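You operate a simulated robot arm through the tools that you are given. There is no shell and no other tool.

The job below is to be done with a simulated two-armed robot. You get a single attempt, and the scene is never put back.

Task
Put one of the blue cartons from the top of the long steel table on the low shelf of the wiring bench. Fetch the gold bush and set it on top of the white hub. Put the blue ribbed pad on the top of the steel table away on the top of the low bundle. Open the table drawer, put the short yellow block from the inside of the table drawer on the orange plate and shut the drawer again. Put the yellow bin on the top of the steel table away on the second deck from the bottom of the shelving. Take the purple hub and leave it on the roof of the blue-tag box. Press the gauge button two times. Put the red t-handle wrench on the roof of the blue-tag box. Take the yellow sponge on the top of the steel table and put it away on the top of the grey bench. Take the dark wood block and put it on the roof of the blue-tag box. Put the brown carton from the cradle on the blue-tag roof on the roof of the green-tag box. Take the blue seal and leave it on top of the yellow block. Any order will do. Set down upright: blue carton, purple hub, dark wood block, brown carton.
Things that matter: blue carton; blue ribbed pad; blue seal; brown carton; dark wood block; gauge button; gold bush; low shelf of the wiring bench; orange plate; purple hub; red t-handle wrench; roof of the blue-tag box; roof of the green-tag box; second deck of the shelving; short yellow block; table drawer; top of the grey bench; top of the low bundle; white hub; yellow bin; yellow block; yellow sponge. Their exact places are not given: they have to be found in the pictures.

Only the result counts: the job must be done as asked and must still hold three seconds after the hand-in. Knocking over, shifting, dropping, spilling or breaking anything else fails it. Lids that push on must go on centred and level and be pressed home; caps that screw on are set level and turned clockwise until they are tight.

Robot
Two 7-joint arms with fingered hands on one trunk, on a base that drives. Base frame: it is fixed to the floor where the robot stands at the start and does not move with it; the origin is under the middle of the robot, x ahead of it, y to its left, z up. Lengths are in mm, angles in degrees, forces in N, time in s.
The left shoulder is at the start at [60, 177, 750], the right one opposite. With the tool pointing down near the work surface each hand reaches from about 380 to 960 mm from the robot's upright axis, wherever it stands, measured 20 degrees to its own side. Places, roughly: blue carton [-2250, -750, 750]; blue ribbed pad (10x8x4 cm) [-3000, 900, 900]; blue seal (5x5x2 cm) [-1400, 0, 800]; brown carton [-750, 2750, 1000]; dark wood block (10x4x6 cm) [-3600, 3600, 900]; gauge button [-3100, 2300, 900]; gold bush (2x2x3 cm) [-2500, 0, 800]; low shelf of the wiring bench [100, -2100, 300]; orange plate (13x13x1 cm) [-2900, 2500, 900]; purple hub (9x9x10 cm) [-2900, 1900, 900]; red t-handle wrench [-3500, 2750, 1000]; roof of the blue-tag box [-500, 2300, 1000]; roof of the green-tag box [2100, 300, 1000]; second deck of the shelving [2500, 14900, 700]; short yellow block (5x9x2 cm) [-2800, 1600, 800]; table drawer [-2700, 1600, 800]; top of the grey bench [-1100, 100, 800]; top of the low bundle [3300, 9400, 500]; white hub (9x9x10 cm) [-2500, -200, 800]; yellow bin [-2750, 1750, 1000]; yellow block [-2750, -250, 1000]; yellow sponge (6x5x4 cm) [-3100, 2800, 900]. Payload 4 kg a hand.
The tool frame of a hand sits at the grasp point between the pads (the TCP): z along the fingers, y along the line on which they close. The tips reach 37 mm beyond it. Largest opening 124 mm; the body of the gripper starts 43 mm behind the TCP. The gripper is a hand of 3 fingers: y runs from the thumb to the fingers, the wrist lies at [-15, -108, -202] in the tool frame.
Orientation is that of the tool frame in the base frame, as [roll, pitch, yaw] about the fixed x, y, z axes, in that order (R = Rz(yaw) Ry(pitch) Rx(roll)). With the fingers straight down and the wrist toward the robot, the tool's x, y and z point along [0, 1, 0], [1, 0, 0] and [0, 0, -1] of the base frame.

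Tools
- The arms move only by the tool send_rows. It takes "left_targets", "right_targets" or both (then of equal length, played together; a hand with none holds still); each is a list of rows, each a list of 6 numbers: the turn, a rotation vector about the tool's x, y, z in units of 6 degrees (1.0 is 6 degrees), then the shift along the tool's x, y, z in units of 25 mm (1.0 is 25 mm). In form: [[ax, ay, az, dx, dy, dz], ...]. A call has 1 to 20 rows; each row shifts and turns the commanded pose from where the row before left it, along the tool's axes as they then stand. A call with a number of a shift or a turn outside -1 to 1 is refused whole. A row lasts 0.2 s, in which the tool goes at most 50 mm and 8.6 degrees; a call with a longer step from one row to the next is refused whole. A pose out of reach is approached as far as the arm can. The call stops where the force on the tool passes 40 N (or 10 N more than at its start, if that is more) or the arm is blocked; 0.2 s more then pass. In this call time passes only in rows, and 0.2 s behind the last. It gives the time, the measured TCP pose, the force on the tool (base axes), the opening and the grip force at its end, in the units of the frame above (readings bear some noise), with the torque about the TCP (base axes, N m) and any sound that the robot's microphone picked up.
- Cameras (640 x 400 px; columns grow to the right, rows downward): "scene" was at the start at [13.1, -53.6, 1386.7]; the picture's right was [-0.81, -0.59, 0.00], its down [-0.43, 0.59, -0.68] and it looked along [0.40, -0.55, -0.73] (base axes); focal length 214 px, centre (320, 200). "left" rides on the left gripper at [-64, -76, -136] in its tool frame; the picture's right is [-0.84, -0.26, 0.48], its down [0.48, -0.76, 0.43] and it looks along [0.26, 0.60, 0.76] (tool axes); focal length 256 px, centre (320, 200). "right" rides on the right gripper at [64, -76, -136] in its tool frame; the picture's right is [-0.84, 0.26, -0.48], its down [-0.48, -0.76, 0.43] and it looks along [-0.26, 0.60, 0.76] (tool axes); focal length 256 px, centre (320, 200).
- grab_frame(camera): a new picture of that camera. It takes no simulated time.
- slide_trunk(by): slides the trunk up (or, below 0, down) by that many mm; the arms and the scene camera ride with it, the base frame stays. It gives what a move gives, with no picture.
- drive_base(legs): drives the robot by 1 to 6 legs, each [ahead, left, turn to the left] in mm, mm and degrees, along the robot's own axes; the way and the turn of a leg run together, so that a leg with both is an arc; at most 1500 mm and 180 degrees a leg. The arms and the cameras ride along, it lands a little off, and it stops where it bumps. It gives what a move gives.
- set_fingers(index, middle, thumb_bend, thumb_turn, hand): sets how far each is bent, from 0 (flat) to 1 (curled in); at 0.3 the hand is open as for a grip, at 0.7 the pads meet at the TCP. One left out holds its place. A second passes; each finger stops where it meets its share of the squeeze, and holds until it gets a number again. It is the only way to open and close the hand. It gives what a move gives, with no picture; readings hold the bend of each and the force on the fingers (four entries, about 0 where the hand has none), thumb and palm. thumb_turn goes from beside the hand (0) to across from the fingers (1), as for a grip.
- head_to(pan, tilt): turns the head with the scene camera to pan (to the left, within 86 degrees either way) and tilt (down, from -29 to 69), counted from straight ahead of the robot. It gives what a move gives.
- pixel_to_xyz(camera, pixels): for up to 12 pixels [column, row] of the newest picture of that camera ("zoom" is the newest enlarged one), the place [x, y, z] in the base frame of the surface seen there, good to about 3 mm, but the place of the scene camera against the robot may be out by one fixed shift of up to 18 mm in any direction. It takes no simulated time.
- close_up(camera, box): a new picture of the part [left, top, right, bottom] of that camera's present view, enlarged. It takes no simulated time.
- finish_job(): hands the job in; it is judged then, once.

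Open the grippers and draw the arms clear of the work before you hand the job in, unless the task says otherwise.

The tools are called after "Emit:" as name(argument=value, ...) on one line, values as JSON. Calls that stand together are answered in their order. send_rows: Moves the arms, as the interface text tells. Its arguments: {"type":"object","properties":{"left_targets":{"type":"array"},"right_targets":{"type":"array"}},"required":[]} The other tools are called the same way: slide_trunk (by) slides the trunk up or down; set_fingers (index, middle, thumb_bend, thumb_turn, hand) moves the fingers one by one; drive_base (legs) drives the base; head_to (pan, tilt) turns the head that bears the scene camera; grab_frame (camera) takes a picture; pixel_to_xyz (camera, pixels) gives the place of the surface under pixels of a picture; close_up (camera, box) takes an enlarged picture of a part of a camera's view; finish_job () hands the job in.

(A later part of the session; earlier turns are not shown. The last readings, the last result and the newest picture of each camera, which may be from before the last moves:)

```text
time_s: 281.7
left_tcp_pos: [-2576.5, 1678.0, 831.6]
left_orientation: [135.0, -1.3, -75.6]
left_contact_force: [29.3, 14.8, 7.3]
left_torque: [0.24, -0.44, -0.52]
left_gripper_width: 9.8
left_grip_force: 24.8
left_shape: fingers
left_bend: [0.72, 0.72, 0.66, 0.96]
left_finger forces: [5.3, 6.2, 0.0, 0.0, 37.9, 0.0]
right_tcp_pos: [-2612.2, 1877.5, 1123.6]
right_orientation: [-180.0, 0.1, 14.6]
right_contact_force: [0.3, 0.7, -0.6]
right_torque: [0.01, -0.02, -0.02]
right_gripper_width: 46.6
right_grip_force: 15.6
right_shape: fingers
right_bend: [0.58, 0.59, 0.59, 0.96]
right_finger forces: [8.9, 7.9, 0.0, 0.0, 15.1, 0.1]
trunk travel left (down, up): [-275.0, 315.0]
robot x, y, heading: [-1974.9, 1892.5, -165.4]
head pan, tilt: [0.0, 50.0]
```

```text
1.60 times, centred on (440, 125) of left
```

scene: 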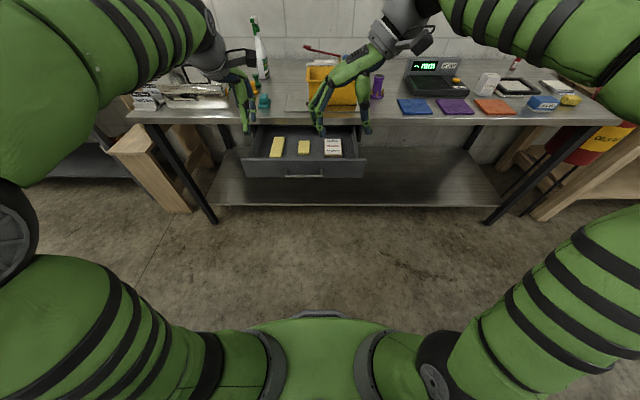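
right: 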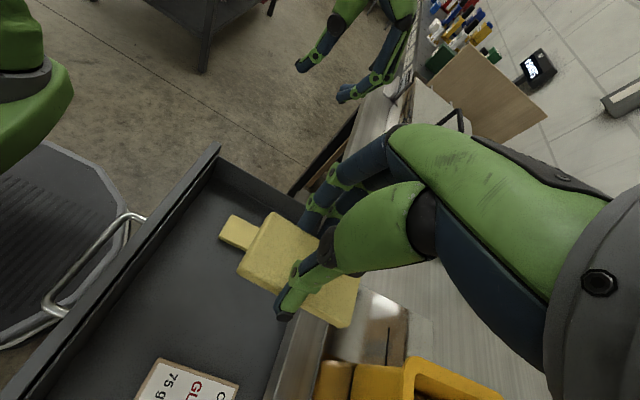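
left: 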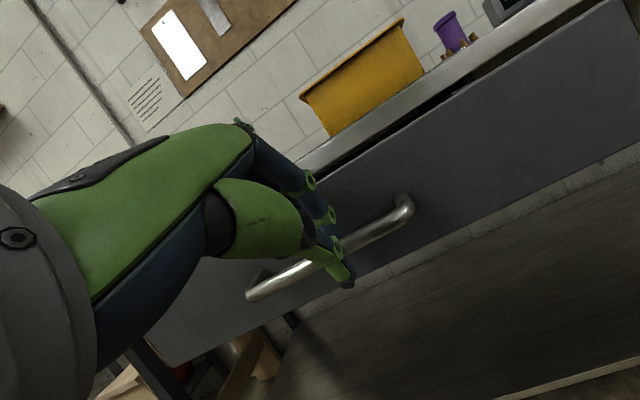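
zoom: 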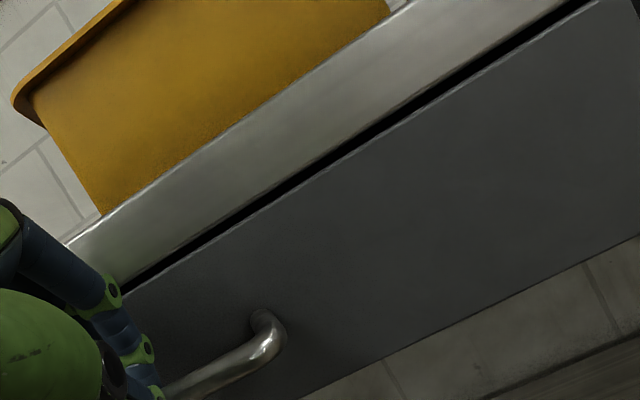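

Solid resistance (≈33 N): the drawer is home. I release and withdraw the left hand, then turn it down again.

Emit:
set_fingers(hand="left", index=0.55, middle=0.55, thumb_bend=0.55)

Emit:
send_rows(left_targets=[[0, 0, 0, 0, 0, -0.6], [0, 0, 0, 0, 0, -1], [0, 0, 0, 0, 0, -1], [0, 0, 0, 0, 0, -1], [0, 0, 0, 0, 0, -1]])

Emit:
drive_base(legs=[[-150, 0, 0]])

Emit:
send_rows(left_targets=[[1, 0, 0, 0, 0, 0], [1, 0, 0, 0, 0, 0], [1, 0, 0, 0, 0, 0], [1, 0, 0, 0, 0, 0], [1, 0, 0, 0, 0, 0], [1, 0, 0, 0, 0, 0], [1, 0, 0, 0, 0, 0], [0.5, 0, 0, 0, 0, 0], [0, 0, 0, 0.8, 0, -1], [0, 0, 0, 0.8, 0, -1], [0, 0, 0, 0.8, 0, -1], [0, 0, 0, 0.8, 0, -1], [0, 0, 0, 0.8, 0, -1], [0, 0, 0, 0.8, 0, -1], [0, 0, 0, 0, 0, -1], [0, 0, 0, 0, 0, -1]])

Emit:
grab_frame(camera="scene")

```text
time_s: 282.7
left_tcp_pos: [-2578.3, 1675.6, 829.8]
left_orientation: [135.1, -1.4, -75.5]
left_contact_force: [17.4, 1.1, -3.5]
left_torque: [-0.01, -0.05, 0.17]
left_gripper_width: 41.8
left_grip_force: 8.1
left_shape: fingers
left_bend: [0.57, 0.61, 0.55, 0.97]
left_finger forces: [4.1, 13.0, 0.0, 0.0, 0.0, 0.0]
right_tcp_pos: [-2614.5, 1875.2, 1121.4]
right_orientation: [180.0, 0.0, 14.7]
right_contact_force: [-0.1, -0.1, -1.2]
right_torque: [0.0, 0.02, 0.01]
right_gripper_width: 46.6
right_grip_force: 15.6
right_shape: fingers
right_bend: [0.58, 0.59, 0.59, 0.96]
right_finger forces: [9.0, 7.8, 0.1, 0.0, 15.1, 0.0]
trunk travel left (down, up): [-275.0, 315.0]
robot x, y, heading: [-1975.0, 1891.5, -165.4]
head pan, tilt: [0.0, 50.0]
```

```text
time_s: 283.9
left_tcp_pos: [-2499.7, 1696.3, 910.8]
left_orientation: [134.9, -1.3, -75.5]
left_contact_force: [-0.3, -0.6, 0.1]
left_torque: [0.01, 0.04, 0.0]
left_gripper_width: 46.4
left_grip_force: 0.0
left_shape: fingers
left_bend: [0.55, 0.55, 0.55, 0.97]
left_finger forces: [0.0, 0.0, 0.1, 0.1, 0.0, 0.0]
right_tcp_pos: [-2614.1, 1876.0, 1120.3]
right_orientation: [180.0, 0.0, 14.6]
right_contact_force: [0.3, -0.2, 1.0]
right_torque: [0.03, 0.0, 0.0]
right_gripper_width: 46.6
right_grip_force: 16.0
right_shape: fingers
right_bend: [0.58, 0.59, 0.59, 0.96]
right_finger forces: [8.9, 7.9, 0.0, 0.0, 15.2, 0.0]
trunk travel left (down, up): [-275.0, 315.0]
robot x, y, heading: [-1970.6, 1888.1, -165.4]
head pan, tilt: [0.0, 50.0]
```

```text
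time_s: 285.2
left_tcp_pos: [-2361.4, 1735.7, 912.0]
left_orientation: [135.0, -1.3, -75.6]
left_contact_force: [0.1, 0.2, 0.0]
left_torque: [-0.01, 0.01, -0.02]
left_gripper_width: 46.6
left_grip_force: 0.1
left_shape: fingers
left_bend: [0.55, 0.55, 0.55, 0.97]
left_finger forces: [0.0, 0.0, 0.0, 0.1, 0.1, 0.0]
right_tcp_pos: [-2475.6, 1913.2, 1121.5]
right_orientation: [179.9, 0.0, 14.4]
right_contact_force: [-0.5, -0.2, 0.5]
right_torque: [0.0, -0.01, -0.03]
right_gripper_width: 46.6
right_grip_force: 16.1
right_shape: fingers
right_bend: [0.58, 0.59, 0.59, 0.96]
right_finger forces: [8.8, 7.8, 0.0, 0.1, 15.1, 0.0]
trunk travel left (down, up): [-275.0, 315.0]
robot x, y, heading: [-1834.0, 1924.5, -165.5]
head pan, tilt: [0.0, 50.0]
```

```text
time_s: 288.6
left_tcp_pos: [-2332.2, 1622.5, 1112.7]
left_orientation: [180.0, -1.2, -75.8]
left_contact_force: [0.6, -0.4, 0.4]
left_torque: [-0.03, -0.03, 0.07]
left_gripper_width: 46.4
left_grip_force: 0.0
left_shape: fingers
left_bend: [0.55, 0.55, 0.55, 0.98]
left_finger forces: [0.0, 0.1, 0.1, 0.0, 0.0, 0.1]
right_tcp_pos: [-2476.0, 1912.9, 1121.5]
right_orientation: [-179.9, 0.0, 14.4]
right_contact_force: [0.6, -0.9, -0.6]
right_torque: [0.02, 0.01, 0.02]
right_gripper_width: 46.8
right_grip_force: 15.6
right_shape: fingers
right_bend: [0.58, 0.59, 0.59, 0.96]
right_finger forces: [8.9, 7.7, 0.0, 0.1, 15.1, 0.1]
trunk travel left (down, up): [-275.0, 315.0]
robot x, y, heading: [-1830.3, 1928.6, -165.3]
head pan, tilt: [0.0, 50.0]
```

```text
taken
```

scene: 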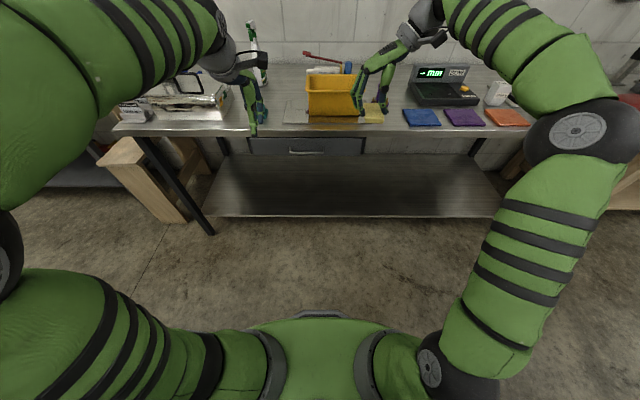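

The drawer looks shut (same picture as at the start). I carry the block to the right, to the orange plate.

Emit:
drive_base(legs=[[0, -670, 0.5], [270, 0, 0]])

Emit:
head_to(pan=-10, tilt=45)

Emit:
grab_frame(camera="right")

Emit:
grab_frame(camera="scene")

```text
time_s: 293.8
left_tcp_pos: [-2758.6, 2197.7, 1112.7]
left_orientation: [-179.9, -1.3, -75.2]
left_contact_force: [-0.6, -0.3, -0.4]
left_torque: [0.06, 0.01, 0.03]
left_gripper_width: 46.4
left_grip_force: 0.1
left_shape: fingers
left_bend: [0.55, 0.55, 0.55, 0.98]
left_finger forces: [0.1, 0.1, 0.0, 0.0, 0.0, 0.1]
right_tcp_pos: [-2904.5, 2486.8, 1122.2]
right_orientation: [-180.0, 0.1, 14.9]
right_contact_force: [-0.6, 0.4, -1.0]
right_torque: [0.01, -0.01, -0.04]
right_gripper_width: 46.4
right_grip_force: 16.2
right_shape: fingers
right_bend: [0.58, 0.59, 0.59, 0.96]
right_finger forces: [9.0, 7.9, 0.0, 0.0, 15.0, 0.0]
trunk travel left (down, up): [-275.0, 315.0]
robot x, y, heading: [-2265.9, 2505.8, -165.1]
head pan, tilt: [0.0, 50.0]
```

```text
time_s: 294.5
left_tcp_pos: [-2758.2, 2198.6, 1112.3]
left_orientation: [-179.9, -1.2, -75.3]
left_contact_force: [0.1, 0.3, 0.2]
left_torque: [0.02, 0.02, 0.02]
left_gripper_width: 46.4
left_grip_force: 0.1
left_shape: fingers
left_bend: [0.55, 0.55, 0.55, 0.98]
left_finger forces: [0.0, 0.1, 0.0, 0.0, 0.0, 0.1]
right_tcp_pos: [-2902.7, 2489.4, 1121.0]
right_orientation: [-180.0, 0.0, 14.8]
right_contact_force: [-0.2, 0.5, -0.7]
right_torque: [-0.02, 0.01, -0.01]
right_gripper_width: 46.8
right_grip_force: 15.9
right_shape: fingers
right_bend: [0.58, 0.59, 0.59, 0.96]
right_finger forces: [8.9, 7.8, 0.1, 0.0, 15.0, 0.1]
trunk travel left (down, up): [-275.0, 315.0]
robot x, y, heading: [-2260.0, 2505.9, -165.0]
head pan, tilt: [-10.0, 45.0]
```

```text
taken
```

right: 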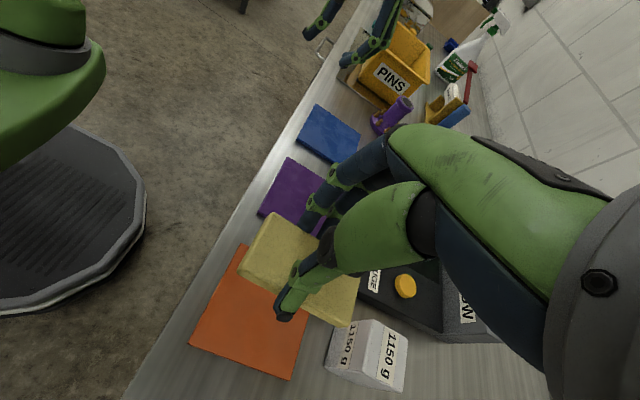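

```text
taken
```

scene: 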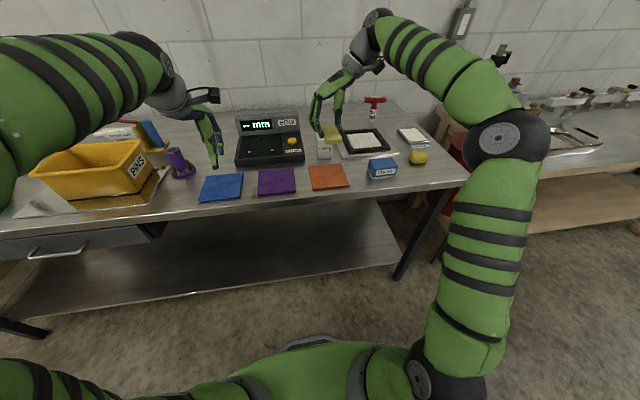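

The orange plate is just below and right of the block in the right camera. I measure its corners.

Emit:
pixel_to_xyz(camera="right", pixels=[[236, 262], [196, 342], [288, 374], [250, 330], [215, 300], [240, 350], [310, 330], [170, 350]])

Emit:
pixel_to_xyz(camera="scene", pixels=[[311, 167], [344, 165], [348, 187], [312, 189], [329, 177], [324, 157], [290, 141], [262, 181]])

```text
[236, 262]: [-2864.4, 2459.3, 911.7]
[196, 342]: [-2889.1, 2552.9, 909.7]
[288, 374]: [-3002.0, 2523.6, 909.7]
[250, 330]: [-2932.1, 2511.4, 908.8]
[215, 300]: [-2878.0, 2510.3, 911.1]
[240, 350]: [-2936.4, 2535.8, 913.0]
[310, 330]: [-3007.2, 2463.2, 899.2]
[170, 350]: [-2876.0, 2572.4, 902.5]
```

```text
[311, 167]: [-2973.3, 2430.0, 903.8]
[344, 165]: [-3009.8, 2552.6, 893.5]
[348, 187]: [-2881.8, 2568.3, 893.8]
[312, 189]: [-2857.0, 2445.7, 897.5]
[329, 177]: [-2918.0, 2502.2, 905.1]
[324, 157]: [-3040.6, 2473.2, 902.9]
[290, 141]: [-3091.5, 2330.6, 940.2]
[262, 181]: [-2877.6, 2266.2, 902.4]
```

Plate centre ≈(-2930,2478), top z≈911. I position the block over it and lower to just above.

Emit:
send_rows(right_targets=[[0, 0, 0, -0.5, 0.06, 0], [0, 0, 0, -0.5, 0.06, 0], [0, 0, 0, 0, 0, 1], [0, 0, 0, 0, 0, 1], [0, 0, 0, 0, 0, 1], [0, 0, 0, 0, 0, 1], [0, 0, 0, 0, 0, 1], [0, 0, 0, 0, 0, 1]])

Emit:
grab_frame(camera="right")

Emit:
close_up(camera="scene", box=[270, 110, 390, 210])

```text
time_s: 296.3
left_tcp_pos: [-2757.9, 2199.2, 1112.4]
left_orientation: [-179.9, -1.3, -75.2]
left_contact_force: [0.0, 0.2, -0.7]
left_torque: [0.03, -0.02, 0.03]
left_gripper_width: 46.6
left_grip_force: 0.1
left_shape: fingers
left_bend: [0.55, 0.55, 0.55, 0.98]
left_finger forces: [0.0, 0.0, 0.0, 0.1, 0.0, 0.0]
right_tcp_pos: [-2926.6, 2478.5, 969.8]
right_orientation: [180.0, 0.1, 15.0]
right_contact_force: [-0.3, -0.1, -0.2]
right_torque: [0.03, -0.01, -0.01]
right_gripper_width: 46.6
right_grip_force: 15.5
right_shape: fingers
right_bend: [0.58, 0.59, 0.59, 0.96]
right_finger forces: [8.9, 7.7, 0.1, 0.1, 14.8, 0.0]
trunk travel left (down, up): [-275.0, 315.0]
robot x, y, heading: [-2266.4, 2506.8, -165.2]
head pan, tilt: [-10.0, 45.0]
```

```text
taken
```

right: 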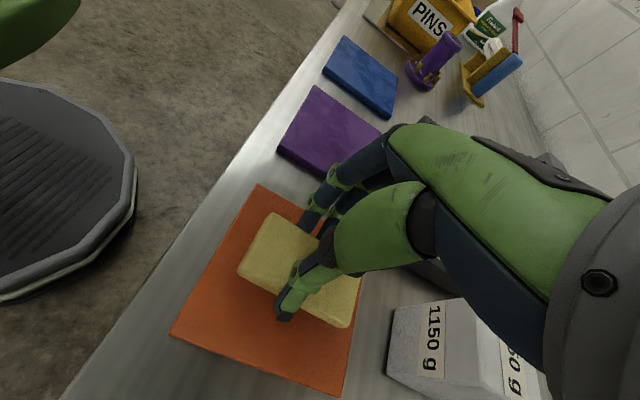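

```text
4.00 times, centred on (330, 160) of scene
```

zoom: 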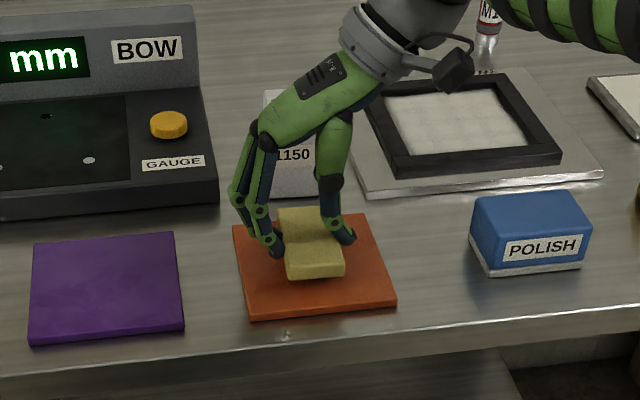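

The block is centred over the plate. I lower the last 15 mm until contact.

Emit:
send_rows(right_targets=[[0, 0, 0, 0, 0, 0.4], [0, 0, 0, 0, 0, 0.12], [0, 0, 0, 0, 0, 0.06]])

```text
time_s: 297.1
left_tcp_pos: [-2758.0, 2198.8, 1111.5]
left_orientation: [-180.0, -1.4, -75.2]
left_contact_force: [-0.2, 0.1, -0.1]
left_torque: [-0.01, 0.0, 0.03]
left_gripper_width: 46.5
left_grip_force: 0.0
left_shape: fingers
left_bend: [0.55, 0.55, 0.55, 0.98]
left_finger forces: [0.0, 0.0, 0.1, 0.0, 0.0, 0.1]
right_tcp_pos: [-2924.9, 2480.1, 957.2]
right_orientation: [-179.9, 0.1, 15.0]
right_contact_force: [1.3, -0.1, 1.9]
right_torque: [0.04, -0.02, 0.03]
right_gripper_width: 46.5
right_grip_force: 16.0
right_shape: fingers
right_bend: [0.58, 0.59, 0.59, 0.96]
right_finger forces: [8.8, 7.9, 0.0, 0.0, 15.7, 0.0]
trunk travel left (down, up): [-275.0, 315.0]
robot x, y, heading: [-2260.9, 2509.1, -165.4]
head pan, tilt: [-10.0, 45.0]
```

Light contact. I open just enough to free the block, then rise.

Emit:
send_rows(right_targets=[[0, 0, 0, 0, 0, 0.05]])

Emit:
set_fingers(hand="right", index=0.53, middle=0.53, thumb_bend=0.53)

Emit:
send_rows(right_targets=[[0, 0, 0, 0, 0, -0.2], [0, 0, 0, 0, 0, -0.3]])

Emit:
set_fingers(hand="right", index=0.42, middle=0.42, thumb_bend=0.42)

Emit:
send_rows(right_targets=[[0, 0, 0, 0, 0, -1], [0, 0, 0, 0, 0, -1], [0, 0, 0, 0, 0, -1], [0, 0, 0, 0, 0, -1], [0, 0, 0, 0, 0, -1], [0, 0, 0, 0, 0, -1], [0, 0, 0, 0, 0, -1]])

Emit:
grab_frame(camera="right")

```text
time_s: 297.5
left_tcp_pos: [-2757.2, 2198.7, 1113.2]
left_orientation: [-180.0, -1.3, -75.2]
left_contact_force: [-0.2, 0.8, -0.3]
left_torque: [0.03, 0.01, 0.03]
left_gripper_width: 46.3
left_grip_force: 0.0
left_shape: fingers
left_bend: [0.55, 0.55, 0.55, 0.98]
left_finger forces: [0.0, 0.0, 0.1, 0.1, 0.0, 0.0]
right_tcp_pos: [-2925.2, 2478.4, 956.2]
right_orientation: [180.0, 0.0, 14.9]
right_contact_force: [0.2, 1.8, 7.0]
right_torque: [0.11, -0.07, -0.01]
right_gripper_width: 46.8
right_grip_force: 17.4
right_shape: fingers
right_bend: [0.58, 0.59, 0.59, 0.96]
right_finger forces: [8.7, 7.8, 0.0, 0.0, 18.6, 0.0]
trunk travel left (down, up): [-275.0, 315.0]
robot x, y, heading: [-2261.5, 2510.1, -165.1]
head pan, tilt: [-10.0, 45.0]
```

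```text
time_s: 298.5
left_tcp_pos: [-2758.0, 2198.6, 1112.8]
left_orientation: [180.0, -1.3, -75.2]
left_contact_force: [0.0, 0.4, 0.3]
left_torque: [0.0, -0.02, 0.01]
left_gripper_width: 46.6
left_grip_force: 0.1
left_shape: fingers
left_bend: [0.55, 0.55, 0.55, 0.98]
left_finger forces: [0.1, 0.1, 0.0, 0.0, 0.0, 0.0]
right_tcp_pos: [-2926.4, 2478.7, 955.3]
right_orientation: [179.9, -0.1, 14.9]
right_contact_force: [-0.2, -0.1, 0.3]
right_torque: [0.05, -0.03, 0.01]
right_gripper_width: 53.5
right_grip_force: 0.2
right_shape: fingers
right_bend: [0.53, 0.53, 0.53, 0.97]
right_finger forces: [0.1, 0.0, 0.1, 0.1, 0.3, 0.0]
trunk travel left (down, up): [-275.0, 315.0]
robot x, y, heading: [-2264.2, 2505.1, -165.1]
head pan, tilt: [-10.0, 45.0]
```

```text
time_s: 299.1
left_tcp_pos: [-2757.3, 2197.7, 1113.1]
left_orientation: [180.0, -1.3, -75.2]
left_contact_force: [-0.1, 0.8, 1.0]
left_torque: [-0.01, 0.02, -0.01]
left_gripper_width: 46.2
left_grip_force: 0.0
left_shape: fingers
left_bend: [0.55, 0.55, 0.55, 0.98]
left_finger forces: [0.1, 0.0, 0.0, 0.0, 0.0, 0.0]
right_tcp_pos: [-2927.4, 2478.5, 967.5]
right_orientation: [-179.9, 0.0, 14.9]
right_contact_force: [-0.1, -1.0, 0.7]
right_torque: [0.02, 0.01, -0.03]
right_gripper_width: 53.1
right_grip_force: 0.3
right_shape: fingers
right_bend: [0.53, 0.53, 0.53, 0.97]
right_finger forces: [0.0, 0.0, 0.0, 0.0, 0.0, 0.1]
trunk travel left (down, up): [-275.0, 315.0]
robot x, y, heading: [-2262.9, 2506.1, -165.1]
head pan, tilt: [-10.0, 45.0]
```

```text
time_s: 300.1
left_tcp_pos: [-2757.5, 2199.4, 1113.0]
left_orientation: [180.0, -1.3, -75.1]
left_contact_force: [-0.1, 0.2, 0.6]
left_torque: [0.0, 0.01, 0.01]
left_gripper_width: 46.4
left_grip_force: 0.0
left_shape: fingers
left_bend: [0.55, 0.55, 0.55, 0.98]
left_finger forces: [0.0, 0.1, 0.0, 0.0, 0.0, 0.1]
right_tcp_pos: [-2927.2, 2480.0, 967.3]
right_orientation: [-180.0, -0.1, 14.9]
right_contact_force: [-0.3, 0.2, -0.4]
right_torque: [0.03, 0.02, -0.01]
right_gripper_width: 86.7
right_grip_force: 0.0
right_shape: fingers
right_bend: [0.42, 0.42, 0.42, 0.97]
right_finger forces: [0.0, 0.0, 0.1, 0.0, 0.0, 0.0]
trunk travel left (down, up): [-275.0, 315.0]
robot x, y, heading: [-2263.5, 2506.9, -164.9]
head pan, tilt: [-10.0, 45.0]
```

```text
time_s: 301.7
left_tcp_pos: [-2758.2, 2197.2, 1111.6]
left_orientation: [179.9, -1.4, -75.2]
left_contact_force: [0.4, -1.1, 0.1]
left_torque: [-0.05, -0.03, -0.02]
left_gripper_width: 46.2
left_grip_force: 0.0
left_shape: fingers
left_bend: [0.55, 0.55, 0.55, 0.98]
left_finger forces: [0.0, 0.1, 0.1, 0.1, 0.0, 0.0]
right_tcp_pos: [-2926.0, 2477.8, 1145.7]
right_orientation: [180.0, 0.0, 14.9]
right_contact_force: [0.0, 0.3, 0.2]
right_torque: [-0.02, 0.02, -0.01]
right_gripper_width: 86.8
right_grip_force: 0.1
right_shape: fingers
right_bend: [0.42, 0.42, 0.42, 0.98]
right_finger forces: [0.0, 0.1, 0.0, 0.1, 0.1, 0.0]
trunk travel left (down, up): [-275.0, 315.0]
robot x, y, heading: [-2262.5, 2509.4, -165.1]
head pan, tilt: [-10.0, 45.0]
```

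```text
taken
```

right: 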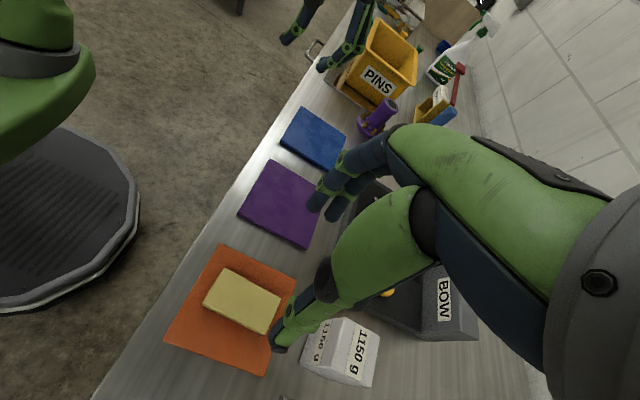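

The short yellow block rests on the orange plate. Next, the T-handle wrench: I zoom on it at (373,105).

Emit:
grab_frame(camera="scene")

Emit:
close_up(camera="scene", box=[330, 70, 430, 140])

Emit:
pixel_to_xyz(camera="zoom", pixels=[[280, 180], [245, 175], [320, 175], [280, 235], [280, 210], [200, 300], [400, 330], [280, 260]])

Emit:
head_to(pan=-50, tilt=25)

Emit:
grab_frame(camera="scene")

```text
taken
```

scene: 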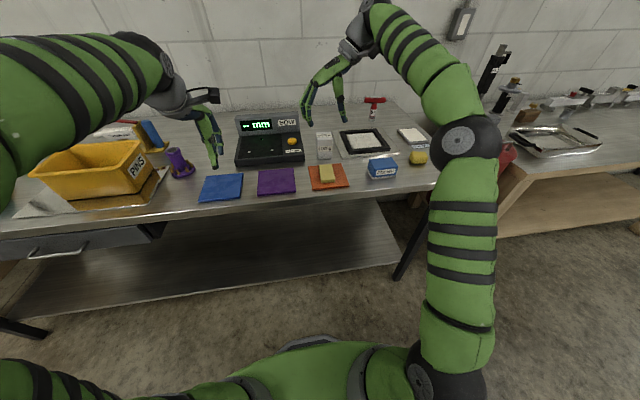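

```text
5.71 times, centred on (380, 105) of scene
```

zoom: 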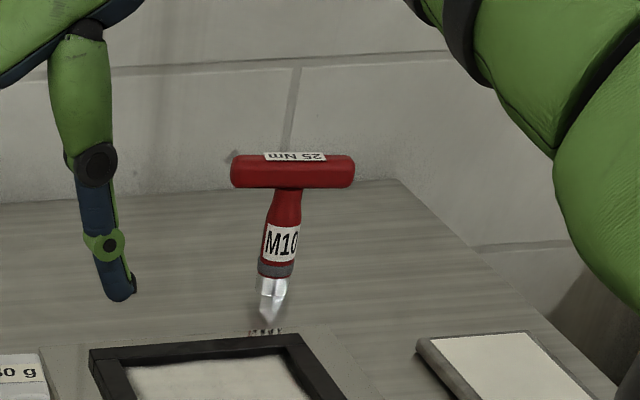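

```text
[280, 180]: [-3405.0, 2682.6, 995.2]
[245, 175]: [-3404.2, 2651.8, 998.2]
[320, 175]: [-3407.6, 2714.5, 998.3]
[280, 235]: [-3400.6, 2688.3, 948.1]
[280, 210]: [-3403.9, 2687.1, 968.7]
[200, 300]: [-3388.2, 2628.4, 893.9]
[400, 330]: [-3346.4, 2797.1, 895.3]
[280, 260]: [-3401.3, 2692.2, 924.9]
```

```text
time_s: 302.8
left_tcp_pos: [-2757.4, 2199.6, 1111.4]
left_orientation: [180.0, -1.3, -75.3]
left_contact_force: [0.1, 0.4, 0.7]
left_torque: [0.03, 0.01, -0.01]
left_gripper_width: 46.6
left_grip_force: 0.1
left_shape: fingers
left_bend: [0.55, 0.55, 0.55, 0.98]
left_finger forces: [0.0, 0.1, 0.1, 0.0, 0.0, 0.0]
right_tcp_pos: [-2926.3, 2477.6, 1145.5]
right_orientation: [180.0, -0.1, 14.9]
right_contact_force: [-1.1, 0.4, -0.2]
right_torque: [0.03, 0.01, -0.03]
right_gripper_width: 87.2
right_grip_force: 0.0
right_shape: fingers
right_bend: [0.42, 0.42, 0.42, 0.98]
right_finger forces: [0.1, 0.1, 0.0, 0.0, 0.0, 0.0]
trunk travel left (down, up): [-275.0, 315.0]
robot x, y, heading: [-2261.5, 2507.8, -165.3]
head pan, tilt: [-50.0, 25.0]
```

```text
taken
```

scene: 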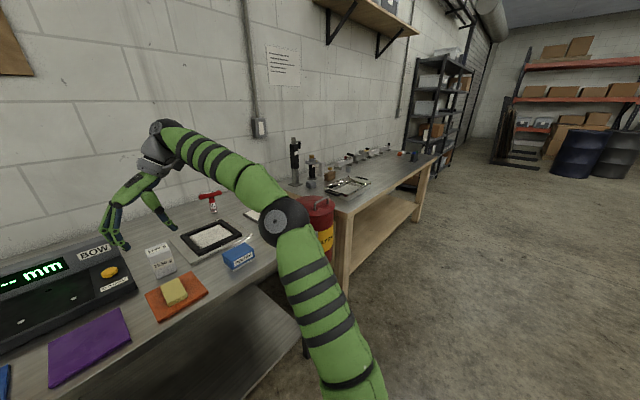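

The wrench stands upright with its T-bar at z≈1005, true ≈(-3400,2675). I zoom on the far wooden bench to find the dark wood block.

Emit:
close_up(camera="scene", box=[260, 120, 440, 230])

Emit:
pixel_to_xyz(camera="zoom", pixels=[[250, 195], [185, 200], [345, 240], [295, 265], [430, 160], [160, 150], [270, 290], [600, 150]])

```text
3.56 times, centred on (350, 175) of scene
```

zoom: 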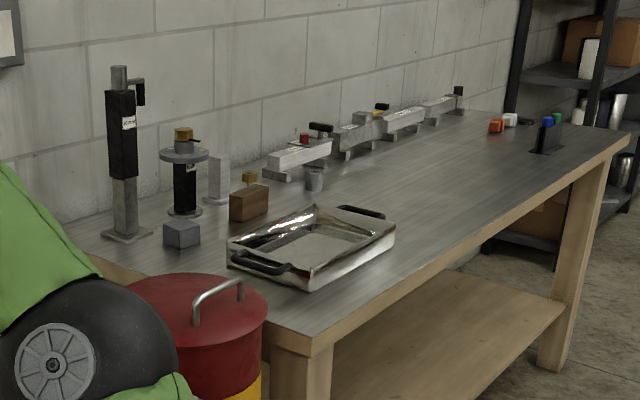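

```text
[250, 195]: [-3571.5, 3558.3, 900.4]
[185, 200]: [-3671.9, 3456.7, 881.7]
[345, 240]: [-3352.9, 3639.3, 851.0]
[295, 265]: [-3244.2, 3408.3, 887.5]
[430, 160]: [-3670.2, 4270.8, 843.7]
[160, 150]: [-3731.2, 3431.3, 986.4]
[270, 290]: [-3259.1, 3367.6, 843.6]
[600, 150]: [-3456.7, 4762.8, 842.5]
```

The dark wood block is at about (-3566,3547) on the next bench. First the wrench with the left hand: I drive right/ahead so it comes within reach.

Emit:
set_fingers(hand="left", index=0.4, middle=0.4, thumb_bend=0.4)

Emit:
drive_base(legs=[[0, -610, 0.5], [260, 0, 0]])

Emit:
grab_frame(camera="left")

Emit:
head_to(pan=15, tilt=35)

Emit:
grab_frame(camera="scene")

```text
time_s: 303.8
left_tcp_pos: [-2757.9, 2198.8, 1112.3]
left_orientation: [179.9, -1.3, -75.2]
left_contact_force: [0.1, 0.4, 0.5]
left_torque: [-0.01, 0.02, 0.03]
left_gripper_width: 93.0
left_grip_force: 0.0
left_shape: fingers
left_bend: [0.4, 0.4, 0.4, 0.98]
left_finger forces: [0.0, 0.1, 0.0, 0.0, 0.0, 0.0]
right_tcp_pos: [-2925.5, 2477.6, 1146.1]
right_orientation: [-180.0, 0.0, 14.9]
right_contact_force: [0.1, 0.4, -1.2]
right_torque: [-0.04, 0.05, 0.05]
right_gripper_width: 86.9
right_grip_force: 0.1
right_shape: fingers
right_bend: [0.42, 0.42, 0.42, 0.98]
right_finger forces: [0.0, 0.0, 0.0, 0.1, 0.0, 0.0]
trunk travel left (down, up): [-275.0, 315.0]
robot x, y, heading: [-2259.6, 2504.7, -165.1]
head pan, tilt: [-50.0, 25.0]
```

```text
time_s: 308.9
left_tcp_pos: [-3161.7, 2725.4, 1113.1]
left_orientation: [-179.9, -1.3, -74.1]
left_contact_force: [0.0, 0.0, 0.9]
left_torque: [-0.01, -0.02, -0.01]
left_gripper_width: 92.8
left_grip_force: 0.1
left_shape: fingers
left_bend: [0.4, 0.4, 0.4, 0.98]
left_finger forces: [0.1, 0.0, 0.0, 0.0, 0.0, 0.0]
right_tcp_pos: [-3335.9, 3000.1, 1145.0]
right_orientation: [-180.0, -0.1, 15.8]
right_contact_force: [-0.1, -0.7, 0.1]
right_torque: [0.0, 0.0, 0.02]
right_gripper_width: 86.7
right_grip_force: 0.1
right_shape: fingers
right_bend: [0.42, 0.42, 0.42, 0.98]
right_finger forces: [0.1, 0.0, 0.0, 0.0, 0.0, 0.0]
trunk travel left (down, up): [-275.0, 315.0]
robot x, y, heading: [-2673.8, 3041.7, -164.1]
head pan, tilt: [-50.0, 25.0]
stopped in leg 2: the robot was blocked; the commanded pose is now the measured one
```

```text
taken
```

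left: 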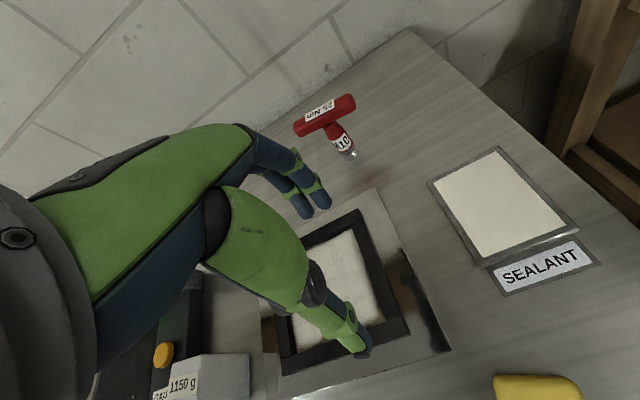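

```text
time_s: 310.2
left_tcp_pos: [-3163.0, 2723.8, 1112.5]
left_orientation: [179.9, -1.4, -74.1]
left_contact_force: [-0.2, 0.2, 0.4]
left_torque: [-0.01, 0.02, -0.01]
left_gripper_width: 93.2
left_grip_force: 0.0
left_shape: fingers
left_bend: [0.4, 0.4, 0.4, 0.98]
left_finger forces: [0.0, 0.0, 0.1, 0.0, 0.0, 0.0]
right_tcp_pos: [-3337.0, 3000.6, 1145.1]
right_orientation: [-179.9, -0.1, 15.9]
right_contact_force: [-0.9, 0.1, 0.3]
right_torque: [-0.03, -0.02, 0.0]
right_gripper_width: 87.2
right_grip_force: 0.2
right_shape: fingers
right_bend: [0.42, 0.42, 0.42, 0.98]
right_finger forces: [0.0, 0.0, 0.0, 0.0, 0.0, 0.1]
trunk travel left (down, up): [-275.0, 315.0]
robot x, y, heading: [-2674.9, 3040.8, -164.0]
head pan, tilt: [15.0, 35.0]
```

```text
taken
```

scene: 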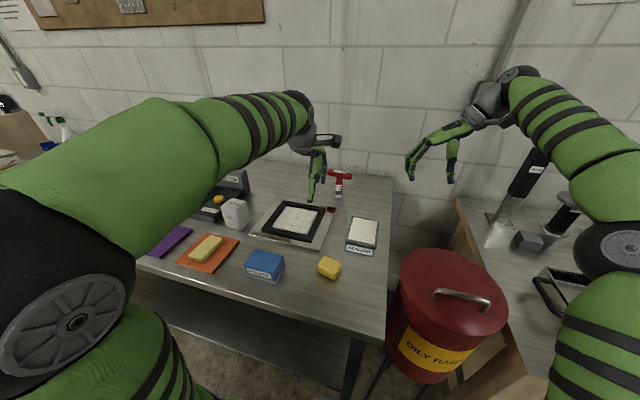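

The base touched the table front (n≈-1834); I back off slightly. Then I measure the wrench bar at (325,115) in the left camera.

Emit:
drive_base(legs=[[-20, 0, 0]])

Emit:
grab_frame(camera="left")

Emit:
close_up(camera="left", box=[280, 80, 380, 170])

Emit:
pixel_to_xyz(camera="left", pixels=[[300, 132], [325, 117], [350, 104], [320, 110], [330, 126], [345, 150], [340, 140], [300, 127], [352, 112], [320, 200], [420, 80]])

```text
time_s: 311.0
left_tcp_pos: [-3141.8, 2729.8, 1112.3]
left_orientation: [-180.0, -1.3, -74.1]
left_contact_force: [0.4, -0.4, 0.1]
left_torque: [-0.04, 0.03, 0.01]
left_gripper_width: 93.3
left_grip_force: 0.0
left_shape: fingers
left_bend: [0.4, 0.4, 0.4, 0.98]
left_finger forces: [0.0, 0.0, 0.0, 0.0, 0.0, 0.1]
right_tcp_pos: [-3317.2, 3006.5, 1144.8]
right_orientation: [179.9, -0.1, 16.1]
right_contact_force: [-0.2, 1.3, 1.1]
right_torque: [-0.01, 0.01, -0.02]
right_gripper_width: 86.8
right_grip_force: 0.1
right_shape: fingers
right_bend: [0.42, 0.42, 0.42, 0.98]
right_finger forces: [0.0, 0.0, 0.0, 0.0, 0.0, 0.1]
trunk travel left (down, up): [-275.0, 315.0]
robot x, y, heading: [-2657.3, 3050.4, -164.1]
head pan, tilt: [15.0, 35.0]
```

```text
taken
```

left: 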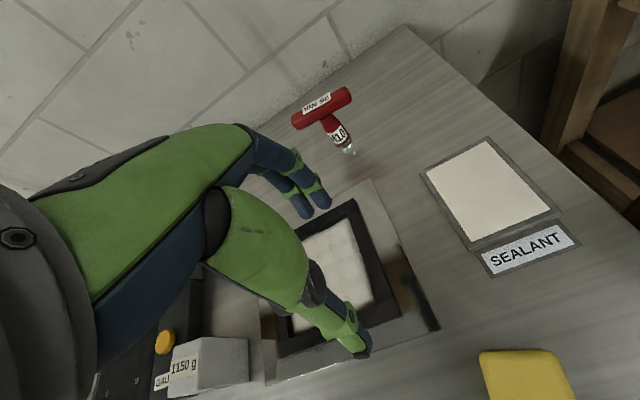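

```text
4.44 times, centred on (330, 125) of left
```

zoom: 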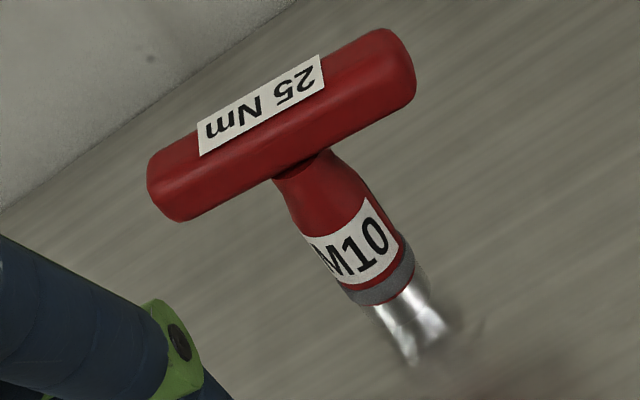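

```text
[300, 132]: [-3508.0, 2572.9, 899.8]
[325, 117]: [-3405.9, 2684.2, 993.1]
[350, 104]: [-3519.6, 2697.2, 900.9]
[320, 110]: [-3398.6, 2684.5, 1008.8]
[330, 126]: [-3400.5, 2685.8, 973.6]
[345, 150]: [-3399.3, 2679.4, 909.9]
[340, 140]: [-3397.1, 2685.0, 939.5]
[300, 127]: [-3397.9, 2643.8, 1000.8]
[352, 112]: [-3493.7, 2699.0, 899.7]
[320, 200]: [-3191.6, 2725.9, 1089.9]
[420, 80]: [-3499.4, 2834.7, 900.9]
```

Emit:
pixel_to_xyz(camera="zoom", pixels=[[160, 185], [405, 80], [285, 125], [250, 160], [180, 165], [380, 50], [340, 220]])

```text
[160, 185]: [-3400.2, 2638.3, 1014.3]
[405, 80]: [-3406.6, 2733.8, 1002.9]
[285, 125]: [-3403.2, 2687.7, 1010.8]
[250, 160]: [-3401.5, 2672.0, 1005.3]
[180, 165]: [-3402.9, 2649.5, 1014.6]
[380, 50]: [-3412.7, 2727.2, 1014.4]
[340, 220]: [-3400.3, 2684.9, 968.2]
```

T-bar centre (-3403,2686), z≈1000, axis turned 12° to my hand. I move the left hand over it and align.

Emit:
send_rows(left_targets=[[0, 0, 0, -0.107, 0.96, 0], [0, 0, 0, -0.107, 0.96, 0], [0, 0, 0, -0.107, 0.96, 0], [0, 0, 0, -0.107, 0.96, 0], [0, 0, 0, -0.107, 0.96, 0], [0, 0, 0, -0.107, 0.96, 0], [0, 0, 0, -0.107, 0.96, 0], [0, 0, 0, -0.107, 0.96, 0], [0, 0, 0, -0.107, 0.96, 0], [0, 0, 0, -0.107, 0.96, 0], [0, 0, 0, -0.107, 0.96, 0], [0, 0, 0.98, 0, 0, 0], [0, 0, 0.98, 0, 0, 0]])

Emit:
grab_frame(camera="left")

Emit:
close_up(camera="scene", box=[260, 100, 420, 220])

```text
time_s: 313.8
left_tcp_pos: [-3335.8, 2719.6, 1127.8]
left_orientation: [-179.8, -1.4, -86.1]
left_contact_force: [0.2, 0.7, -0.9]
left_torque: [-0.03, 0.0, 0.0]
left_gripper_width: 93.1
left_grip_force: 0.1
left_shape: fingers
left_bend: [0.4, 0.4, 0.4, 0.98]
left_finger forces: [0.1, 0.0, 0.0, 0.0, 0.0, 0.0]
left hand out of reach, approached as far as the arm can: row 9, 10, 11, 12, 13
right_tcp_pos: [-3316.0, 3007.7, 1143.4]
right_orientation: [-180.0, -0.2, 16.0]
right_contact_force: [0.3, 0.0, 0.0]
right_torque: [0.04, 0.0, 0.02]
right_gripper_width: 87.0
right_grip_force: 0.0
right_shape: fingers
right_bend: [0.42, 0.42, 0.42, 0.98]
right_finger forces: [0.0, 0.0, 0.0, 0.0, 0.0, 0.0]
trunk travel left (down, up): [-275.0, 315.0]
robot x, y, heading: [-2655.7, 3046.9, -163.9]
head pan, tilt: [15.0, 35.0]
```

```text
taken
```

left: 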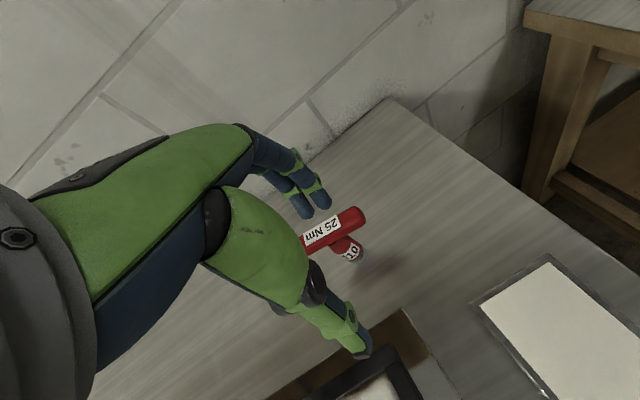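

```text
3.33 times, centred on (340, 160) of scene
```

zoom: 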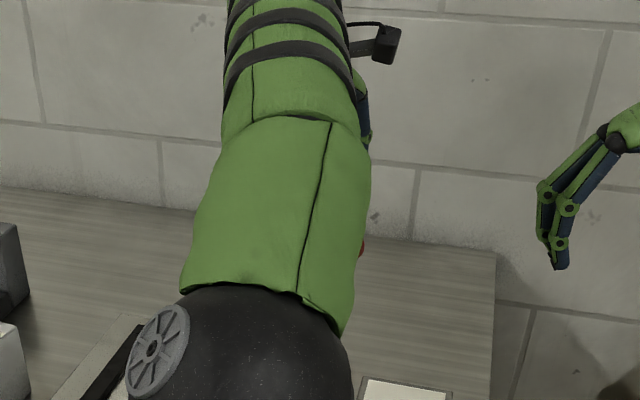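

The arm is at full stretch at this height. I raise the trunk 250 mm so the shoulder is higher, then lower the hand.

Emit:
slide_trunk(by=250)

Emit:
send_rows(left_targets=[[0, 0, 0, 0, 0, 1], [0, 0, 0, 0, 0, 1], [0, 0, 0, 0, 0, 1], [0, 0, 0, 0, 0, 1], [0, 0, 0, 0, 0, 1], [0, 0, 0, 0, 0, 1], [0, 0, 0, 0, 0, 1], [0, 0, 0, 0, 0, 1], [0, 0, 0, 0, 0, 1], [0, 0, 0, 0, 0, 1]])

Emit:
grab_frame(camera="left")

```text
time_s: 316.4
left_tcp_pos: [-3337.5, 2719.7, 1379.4]
left_orientation: [-179.8, -1.3, -85.9]
left_contact_force: [0.7, 0.0, -0.4]
left_torque: [0.02, 0.01, -0.01]
left_gripper_width: 93.3
left_grip_force: 0.0
left_shape: fingers
left_bend: [0.4, 0.4, 0.4, 0.98]
left_finger forces: [0.1, 0.1, 0.0, 0.0, 0.0, 0.0]
right_tcp_pos: [-3316.6, 3007.1, 1395.8]
right_orientation: [-179.9, -0.1, 16.0]
right_contact_force: [-0.5, 0.0, 0.2]
right_torque: [0.0, 0.0, -0.01]
right_gripper_width: 87.1
right_grip_force: 0.0
right_shape: fingers
right_bend: [0.42, 0.42, 0.42, 0.98]
right_finger forces: [0.0, 0.0, 0.0, 0.1, 0.0, 0.1]
trunk travel left (down, up): [-525.0, 65.0]
robot x, y, heading: [-2655.1, 3048.4, -164.0]
head pan, tilt: [15.0, 35.0]
```

```text
time_s: 318.6
left_tcp_pos: [-3336.0, 2714.6, 1126.6]
left_orientation: [-179.9, -1.4, -85.9]
left_contact_force: [-0.1, -0.2, 0.0]
left_torque: [-0.03, -0.04, 0.02]
left_gripper_width: 93.2
left_grip_force: 0.0
left_shape: fingers
left_bend: [0.4, 0.4, 0.4, 0.98]
left_finger forces: [0.1, 0.1, 0.1, 0.0, 0.0, 0.0]
right_tcp_pos: [-3317.0, 3005.3, 1395.0]
right_orientation: [-180.0, -0.1, 15.9]
right_contact_force: [-0.6, 0.1, -0.6]
right_torque: [-0.01, -0.02, -0.02]
right_gripper_width: 86.9
right_grip_force: 0.1
right_shape: fingers
right_bend: [0.42, 0.42, 0.42, 0.98]
right_finger forces: [0.0, 0.0, 0.1, 0.0, 0.1, 0.0]
trunk travel left (down, up): [-525.0, 65.0]
robot x, y, heading: [-2647.9, 3045.7, -164.3]
head pan, tilt: [15.0, 35.0]
```

```text
taken
```

left: 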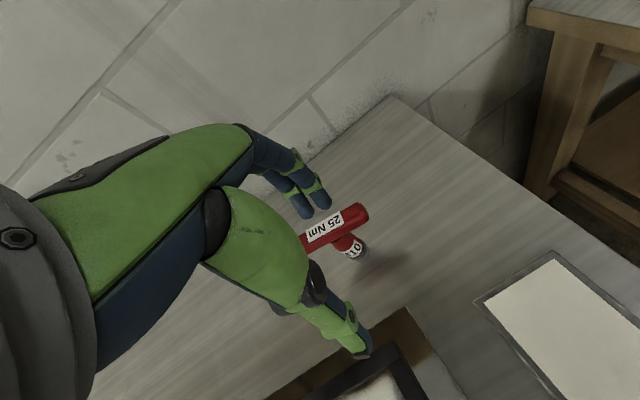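

Now reachable. I move the remaining 70 mm ahead, 24 mm left, and lower 75 mm.

Emit:
send_rows(left_targets=[[0, 0, 0, 0.316, 0.93, 0], [0, 0, 0, 0.316, 0.93, 0], [0, 0, 0, 0.316, 0.93, 0], [0, 0, 0, 0, 0, 1], [0, 0, 0, 0, 0, 1]])

Emit:
grab_frame(camera="left")

```text
time_s: 319.8
left_tcp_pos: [-3371.9, 2716.7, 1087.4]
left_orientation: [-179.8, -1.4, -86.1]
left_contact_force: [0.2, -0.5, 0.2]
left_torque: [-0.04, 0.01, 0.0]
left_gripper_width: 93.2
left_grip_force: 0.1
left_shape: fingers
left_bend: [0.4, 0.4, 0.4, 0.98]
left_finger forces: [0.0, 0.0, 0.0, 0.1, 0.0, 0.0]
left hand out of reach, approached as far as the arm can: row 2, 3, 5
right_tcp_pos: [-3316.8, 3006.1, 1393.9]
right_orientation: [179.9, -0.2, 16.1]
right_contact_force: [-0.4, -0.5, 0.1]
right_torque: [-0.01, 0.01, -0.03]
right_gripper_width: 87.0
right_grip_force: 0.1
right_shape: fingers
right_bend: [0.42, 0.42, 0.42, 0.98]
right_finger forces: [0.0, 0.0, 0.0, 0.0, 0.0, 0.0]
trunk travel left (down, up): [-525.0, 65.0]
robot x, y, heading: [-2655.8, 3047.0, -164.1]
head pan, tilt: [15.0, 35.0]
```

```text
taken
```

left: 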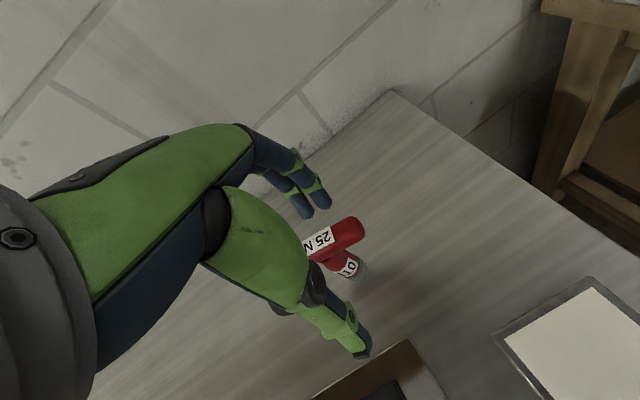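

Still at the reach limit with the hand vertical. I tilt the hand 30° forward (fingers forward-down), which brings the wrist back, and approach the bar along the fingers.

Emit:
send_rows(left_targets=[[-1, 0, 0, 0, 0, 0], [-1, 0, 0, 0, 0, 0], [-1, 0, 0, 0, 0, 0], [-1, 0, 0, 0, 0, 0], [-1, 0, 0, 0, 0, 0], [0, 0, 0, 0.5, -0.3, 0], [0, 0, 0, 0.5, -0.3, 0]])

Emit:
grab_frame(camera="left")

```text
time_s: 321.4
left_tcp_pos: [-3358.0, 2693.5, 1080.6]
left_orientation: [150.1, -1.3, -86.0]
left_contact_force: [-0.1, -0.2, -0.2]
left_torque: [0.0, 0.02, 0.02]
left_gripper_width: 93.2
left_grip_force: 0.1
left_shape: fingers
left_bend: [0.4, 0.4, 0.4, 0.98]
left_finger forces: [0.0, 0.0, 0.0, 0.1, 0.0, 0.0]
right_tcp_pos: [-3317.6, 3005.6, 1395.3]
right_orientation: [-180.0, -0.1, 16.0]
right_contact_force: [0.0, 0.0, 0.6]
right_torque: [0.02, 0.02, -0.01]
right_gripper_width: 87.1
right_grip_force: 0.0
right_shape: fingers
right_bend: [0.42, 0.42, 0.42, 0.98]
right_finger forces: [0.0, 0.1, 0.1, 0.1, 0.0, 0.1]
trunk travel left (down, up): [-525.0, 65.0]
robot x, y, heading: [-2653.8, 3047.1, -163.9]
head pan, tilt: [15.0, 35.0]
```

```text
taken
```

left: 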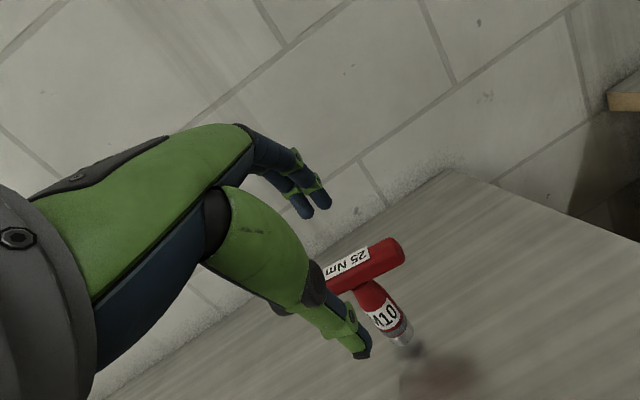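

I verify the bar position from this view, then approach.

Emit:
pixel_to_xyz(camera="left", pixels=[[350, 268], [375, 255], [395, 247], [365, 270], [390, 265], [385, 315], [340, 280]])

```text
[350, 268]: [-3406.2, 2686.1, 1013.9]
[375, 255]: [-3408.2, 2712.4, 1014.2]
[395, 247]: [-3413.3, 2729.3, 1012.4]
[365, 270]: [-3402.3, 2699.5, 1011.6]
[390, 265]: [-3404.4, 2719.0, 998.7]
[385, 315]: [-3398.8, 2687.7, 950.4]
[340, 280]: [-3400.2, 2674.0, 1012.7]
```

Bar confirmed (top z≈1013). I advance ~88 mm along the fingers and close.

Emit:
send_rows(left_targets=[[0, 0, 0, 0.15, 0, 0.9], [0, 0, 0, 0, 0, 0.9], [0, 0, 0, 0, 0, 0.9], [0, 0, 0, 0, 0.05, 0.8]])

Emit:
grab_frame(camera="left")

```text
time_s: 322.4
left_tcp_pos: [-3390.5, 2701.6, 1012.5]
left_orientation: [150.2, -1.4, -85.9]
left_contact_force: [0.3, -0.1, -0.9]
left_torque: [0.01, 0.02, -0.01]
left_gripper_width: 92.7
left_grip_force: 0.0
left_shape: fingers
left_bend: [0.4, 0.4, 0.4, 0.98]
left_finger forces: [0.0, 0.0, 0.0, 0.0, 0.0, 0.1]
left hand out of reach, approached as far as the arm can: row 3, 4
right_tcp_pos: [-3316.4, 3006.0, 1393.7]
right_orientation: [180.0, 0.0, 15.9]
right_contact_force: [-0.2, -0.7, 0.5]
right_torque: [0.01, -0.03, 0.01]
right_gripper_width: 87.0
right_grip_force: 0.1
right_shape: fingers
right_bend: [0.42, 0.42, 0.42, 0.98]
right_finger forces: [0.0, 0.0, 0.1, 0.0, 0.1, 0.1]
trunk travel left (down, up): [-525.0, 65.0]
robot x, y, heading: [-2652.0, 3047.3, -164.1]
head pan, tilt: [15.0, 35.0]
```

```text
taken
```

left: 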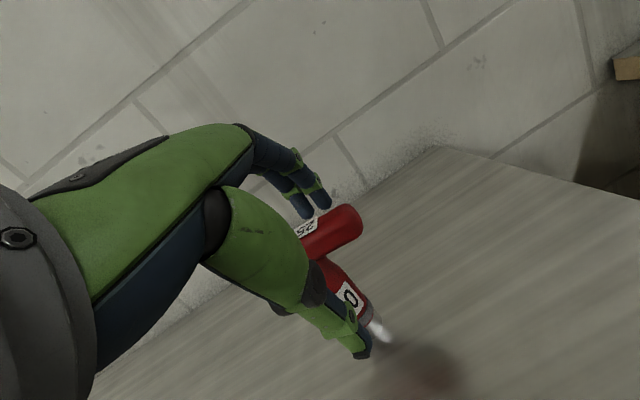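

The bar lies between the pads (≈17 mm beyond the TCP). I close here.

Emit:
set_fingers(hand="left", index=0.66, middle=0.66, thumb_bend=0.66)

Emit:
grab_frame(camera="left")

```text
time_s: 323.4
left_tcp_pos: [-3389.9, 2701.0, 1013.3]
left_orientation: [150.2, -1.4, -85.9]
left_contact_force: [0.1, 0.5, 0.6]
left_torque: [-0.02, 0.01, -0.02]
left_gripper_width: 23.0
left_grip_force: 7.0
left_shape: fingers
left_bend: [0.64, 0.64, 0.65, 0.97]
left_finger forces: [4.0, 3.0, 0.0, 0.1, 7.0, 0.0]
right_tcp_pos: [-3316.2, 3006.3, 1393.1]
right_orientation: [180.0, -0.1, 16.1]
right_contact_force: [-0.5, -0.6, 0.0]
right_torque: [0.0, 0.04, 0.0]
right_gripper_width: 86.7
right_grip_force: 0.0
right_shape: fingers
right_bend: [0.42, 0.42, 0.42, 0.98]
right_finger forces: [0.0, 0.0, 0.1, 0.0, 0.0, 0.0]
trunk travel left (down, up): [-525.0, 65.0]
robot x, y, heading: [-2652.3, 3048.1, -164.0]
head pan, tilt: [15.0, 35.0]
```

```text
taken
```

left: 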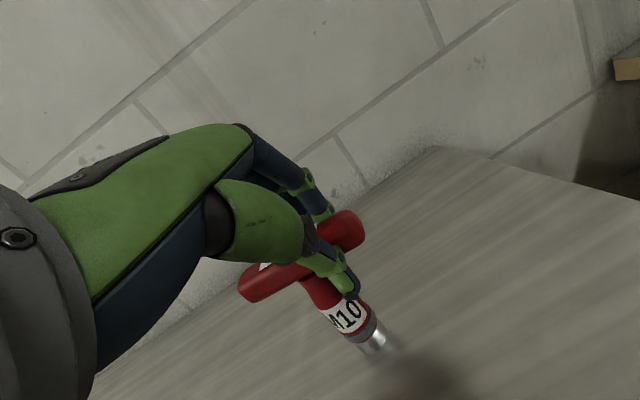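

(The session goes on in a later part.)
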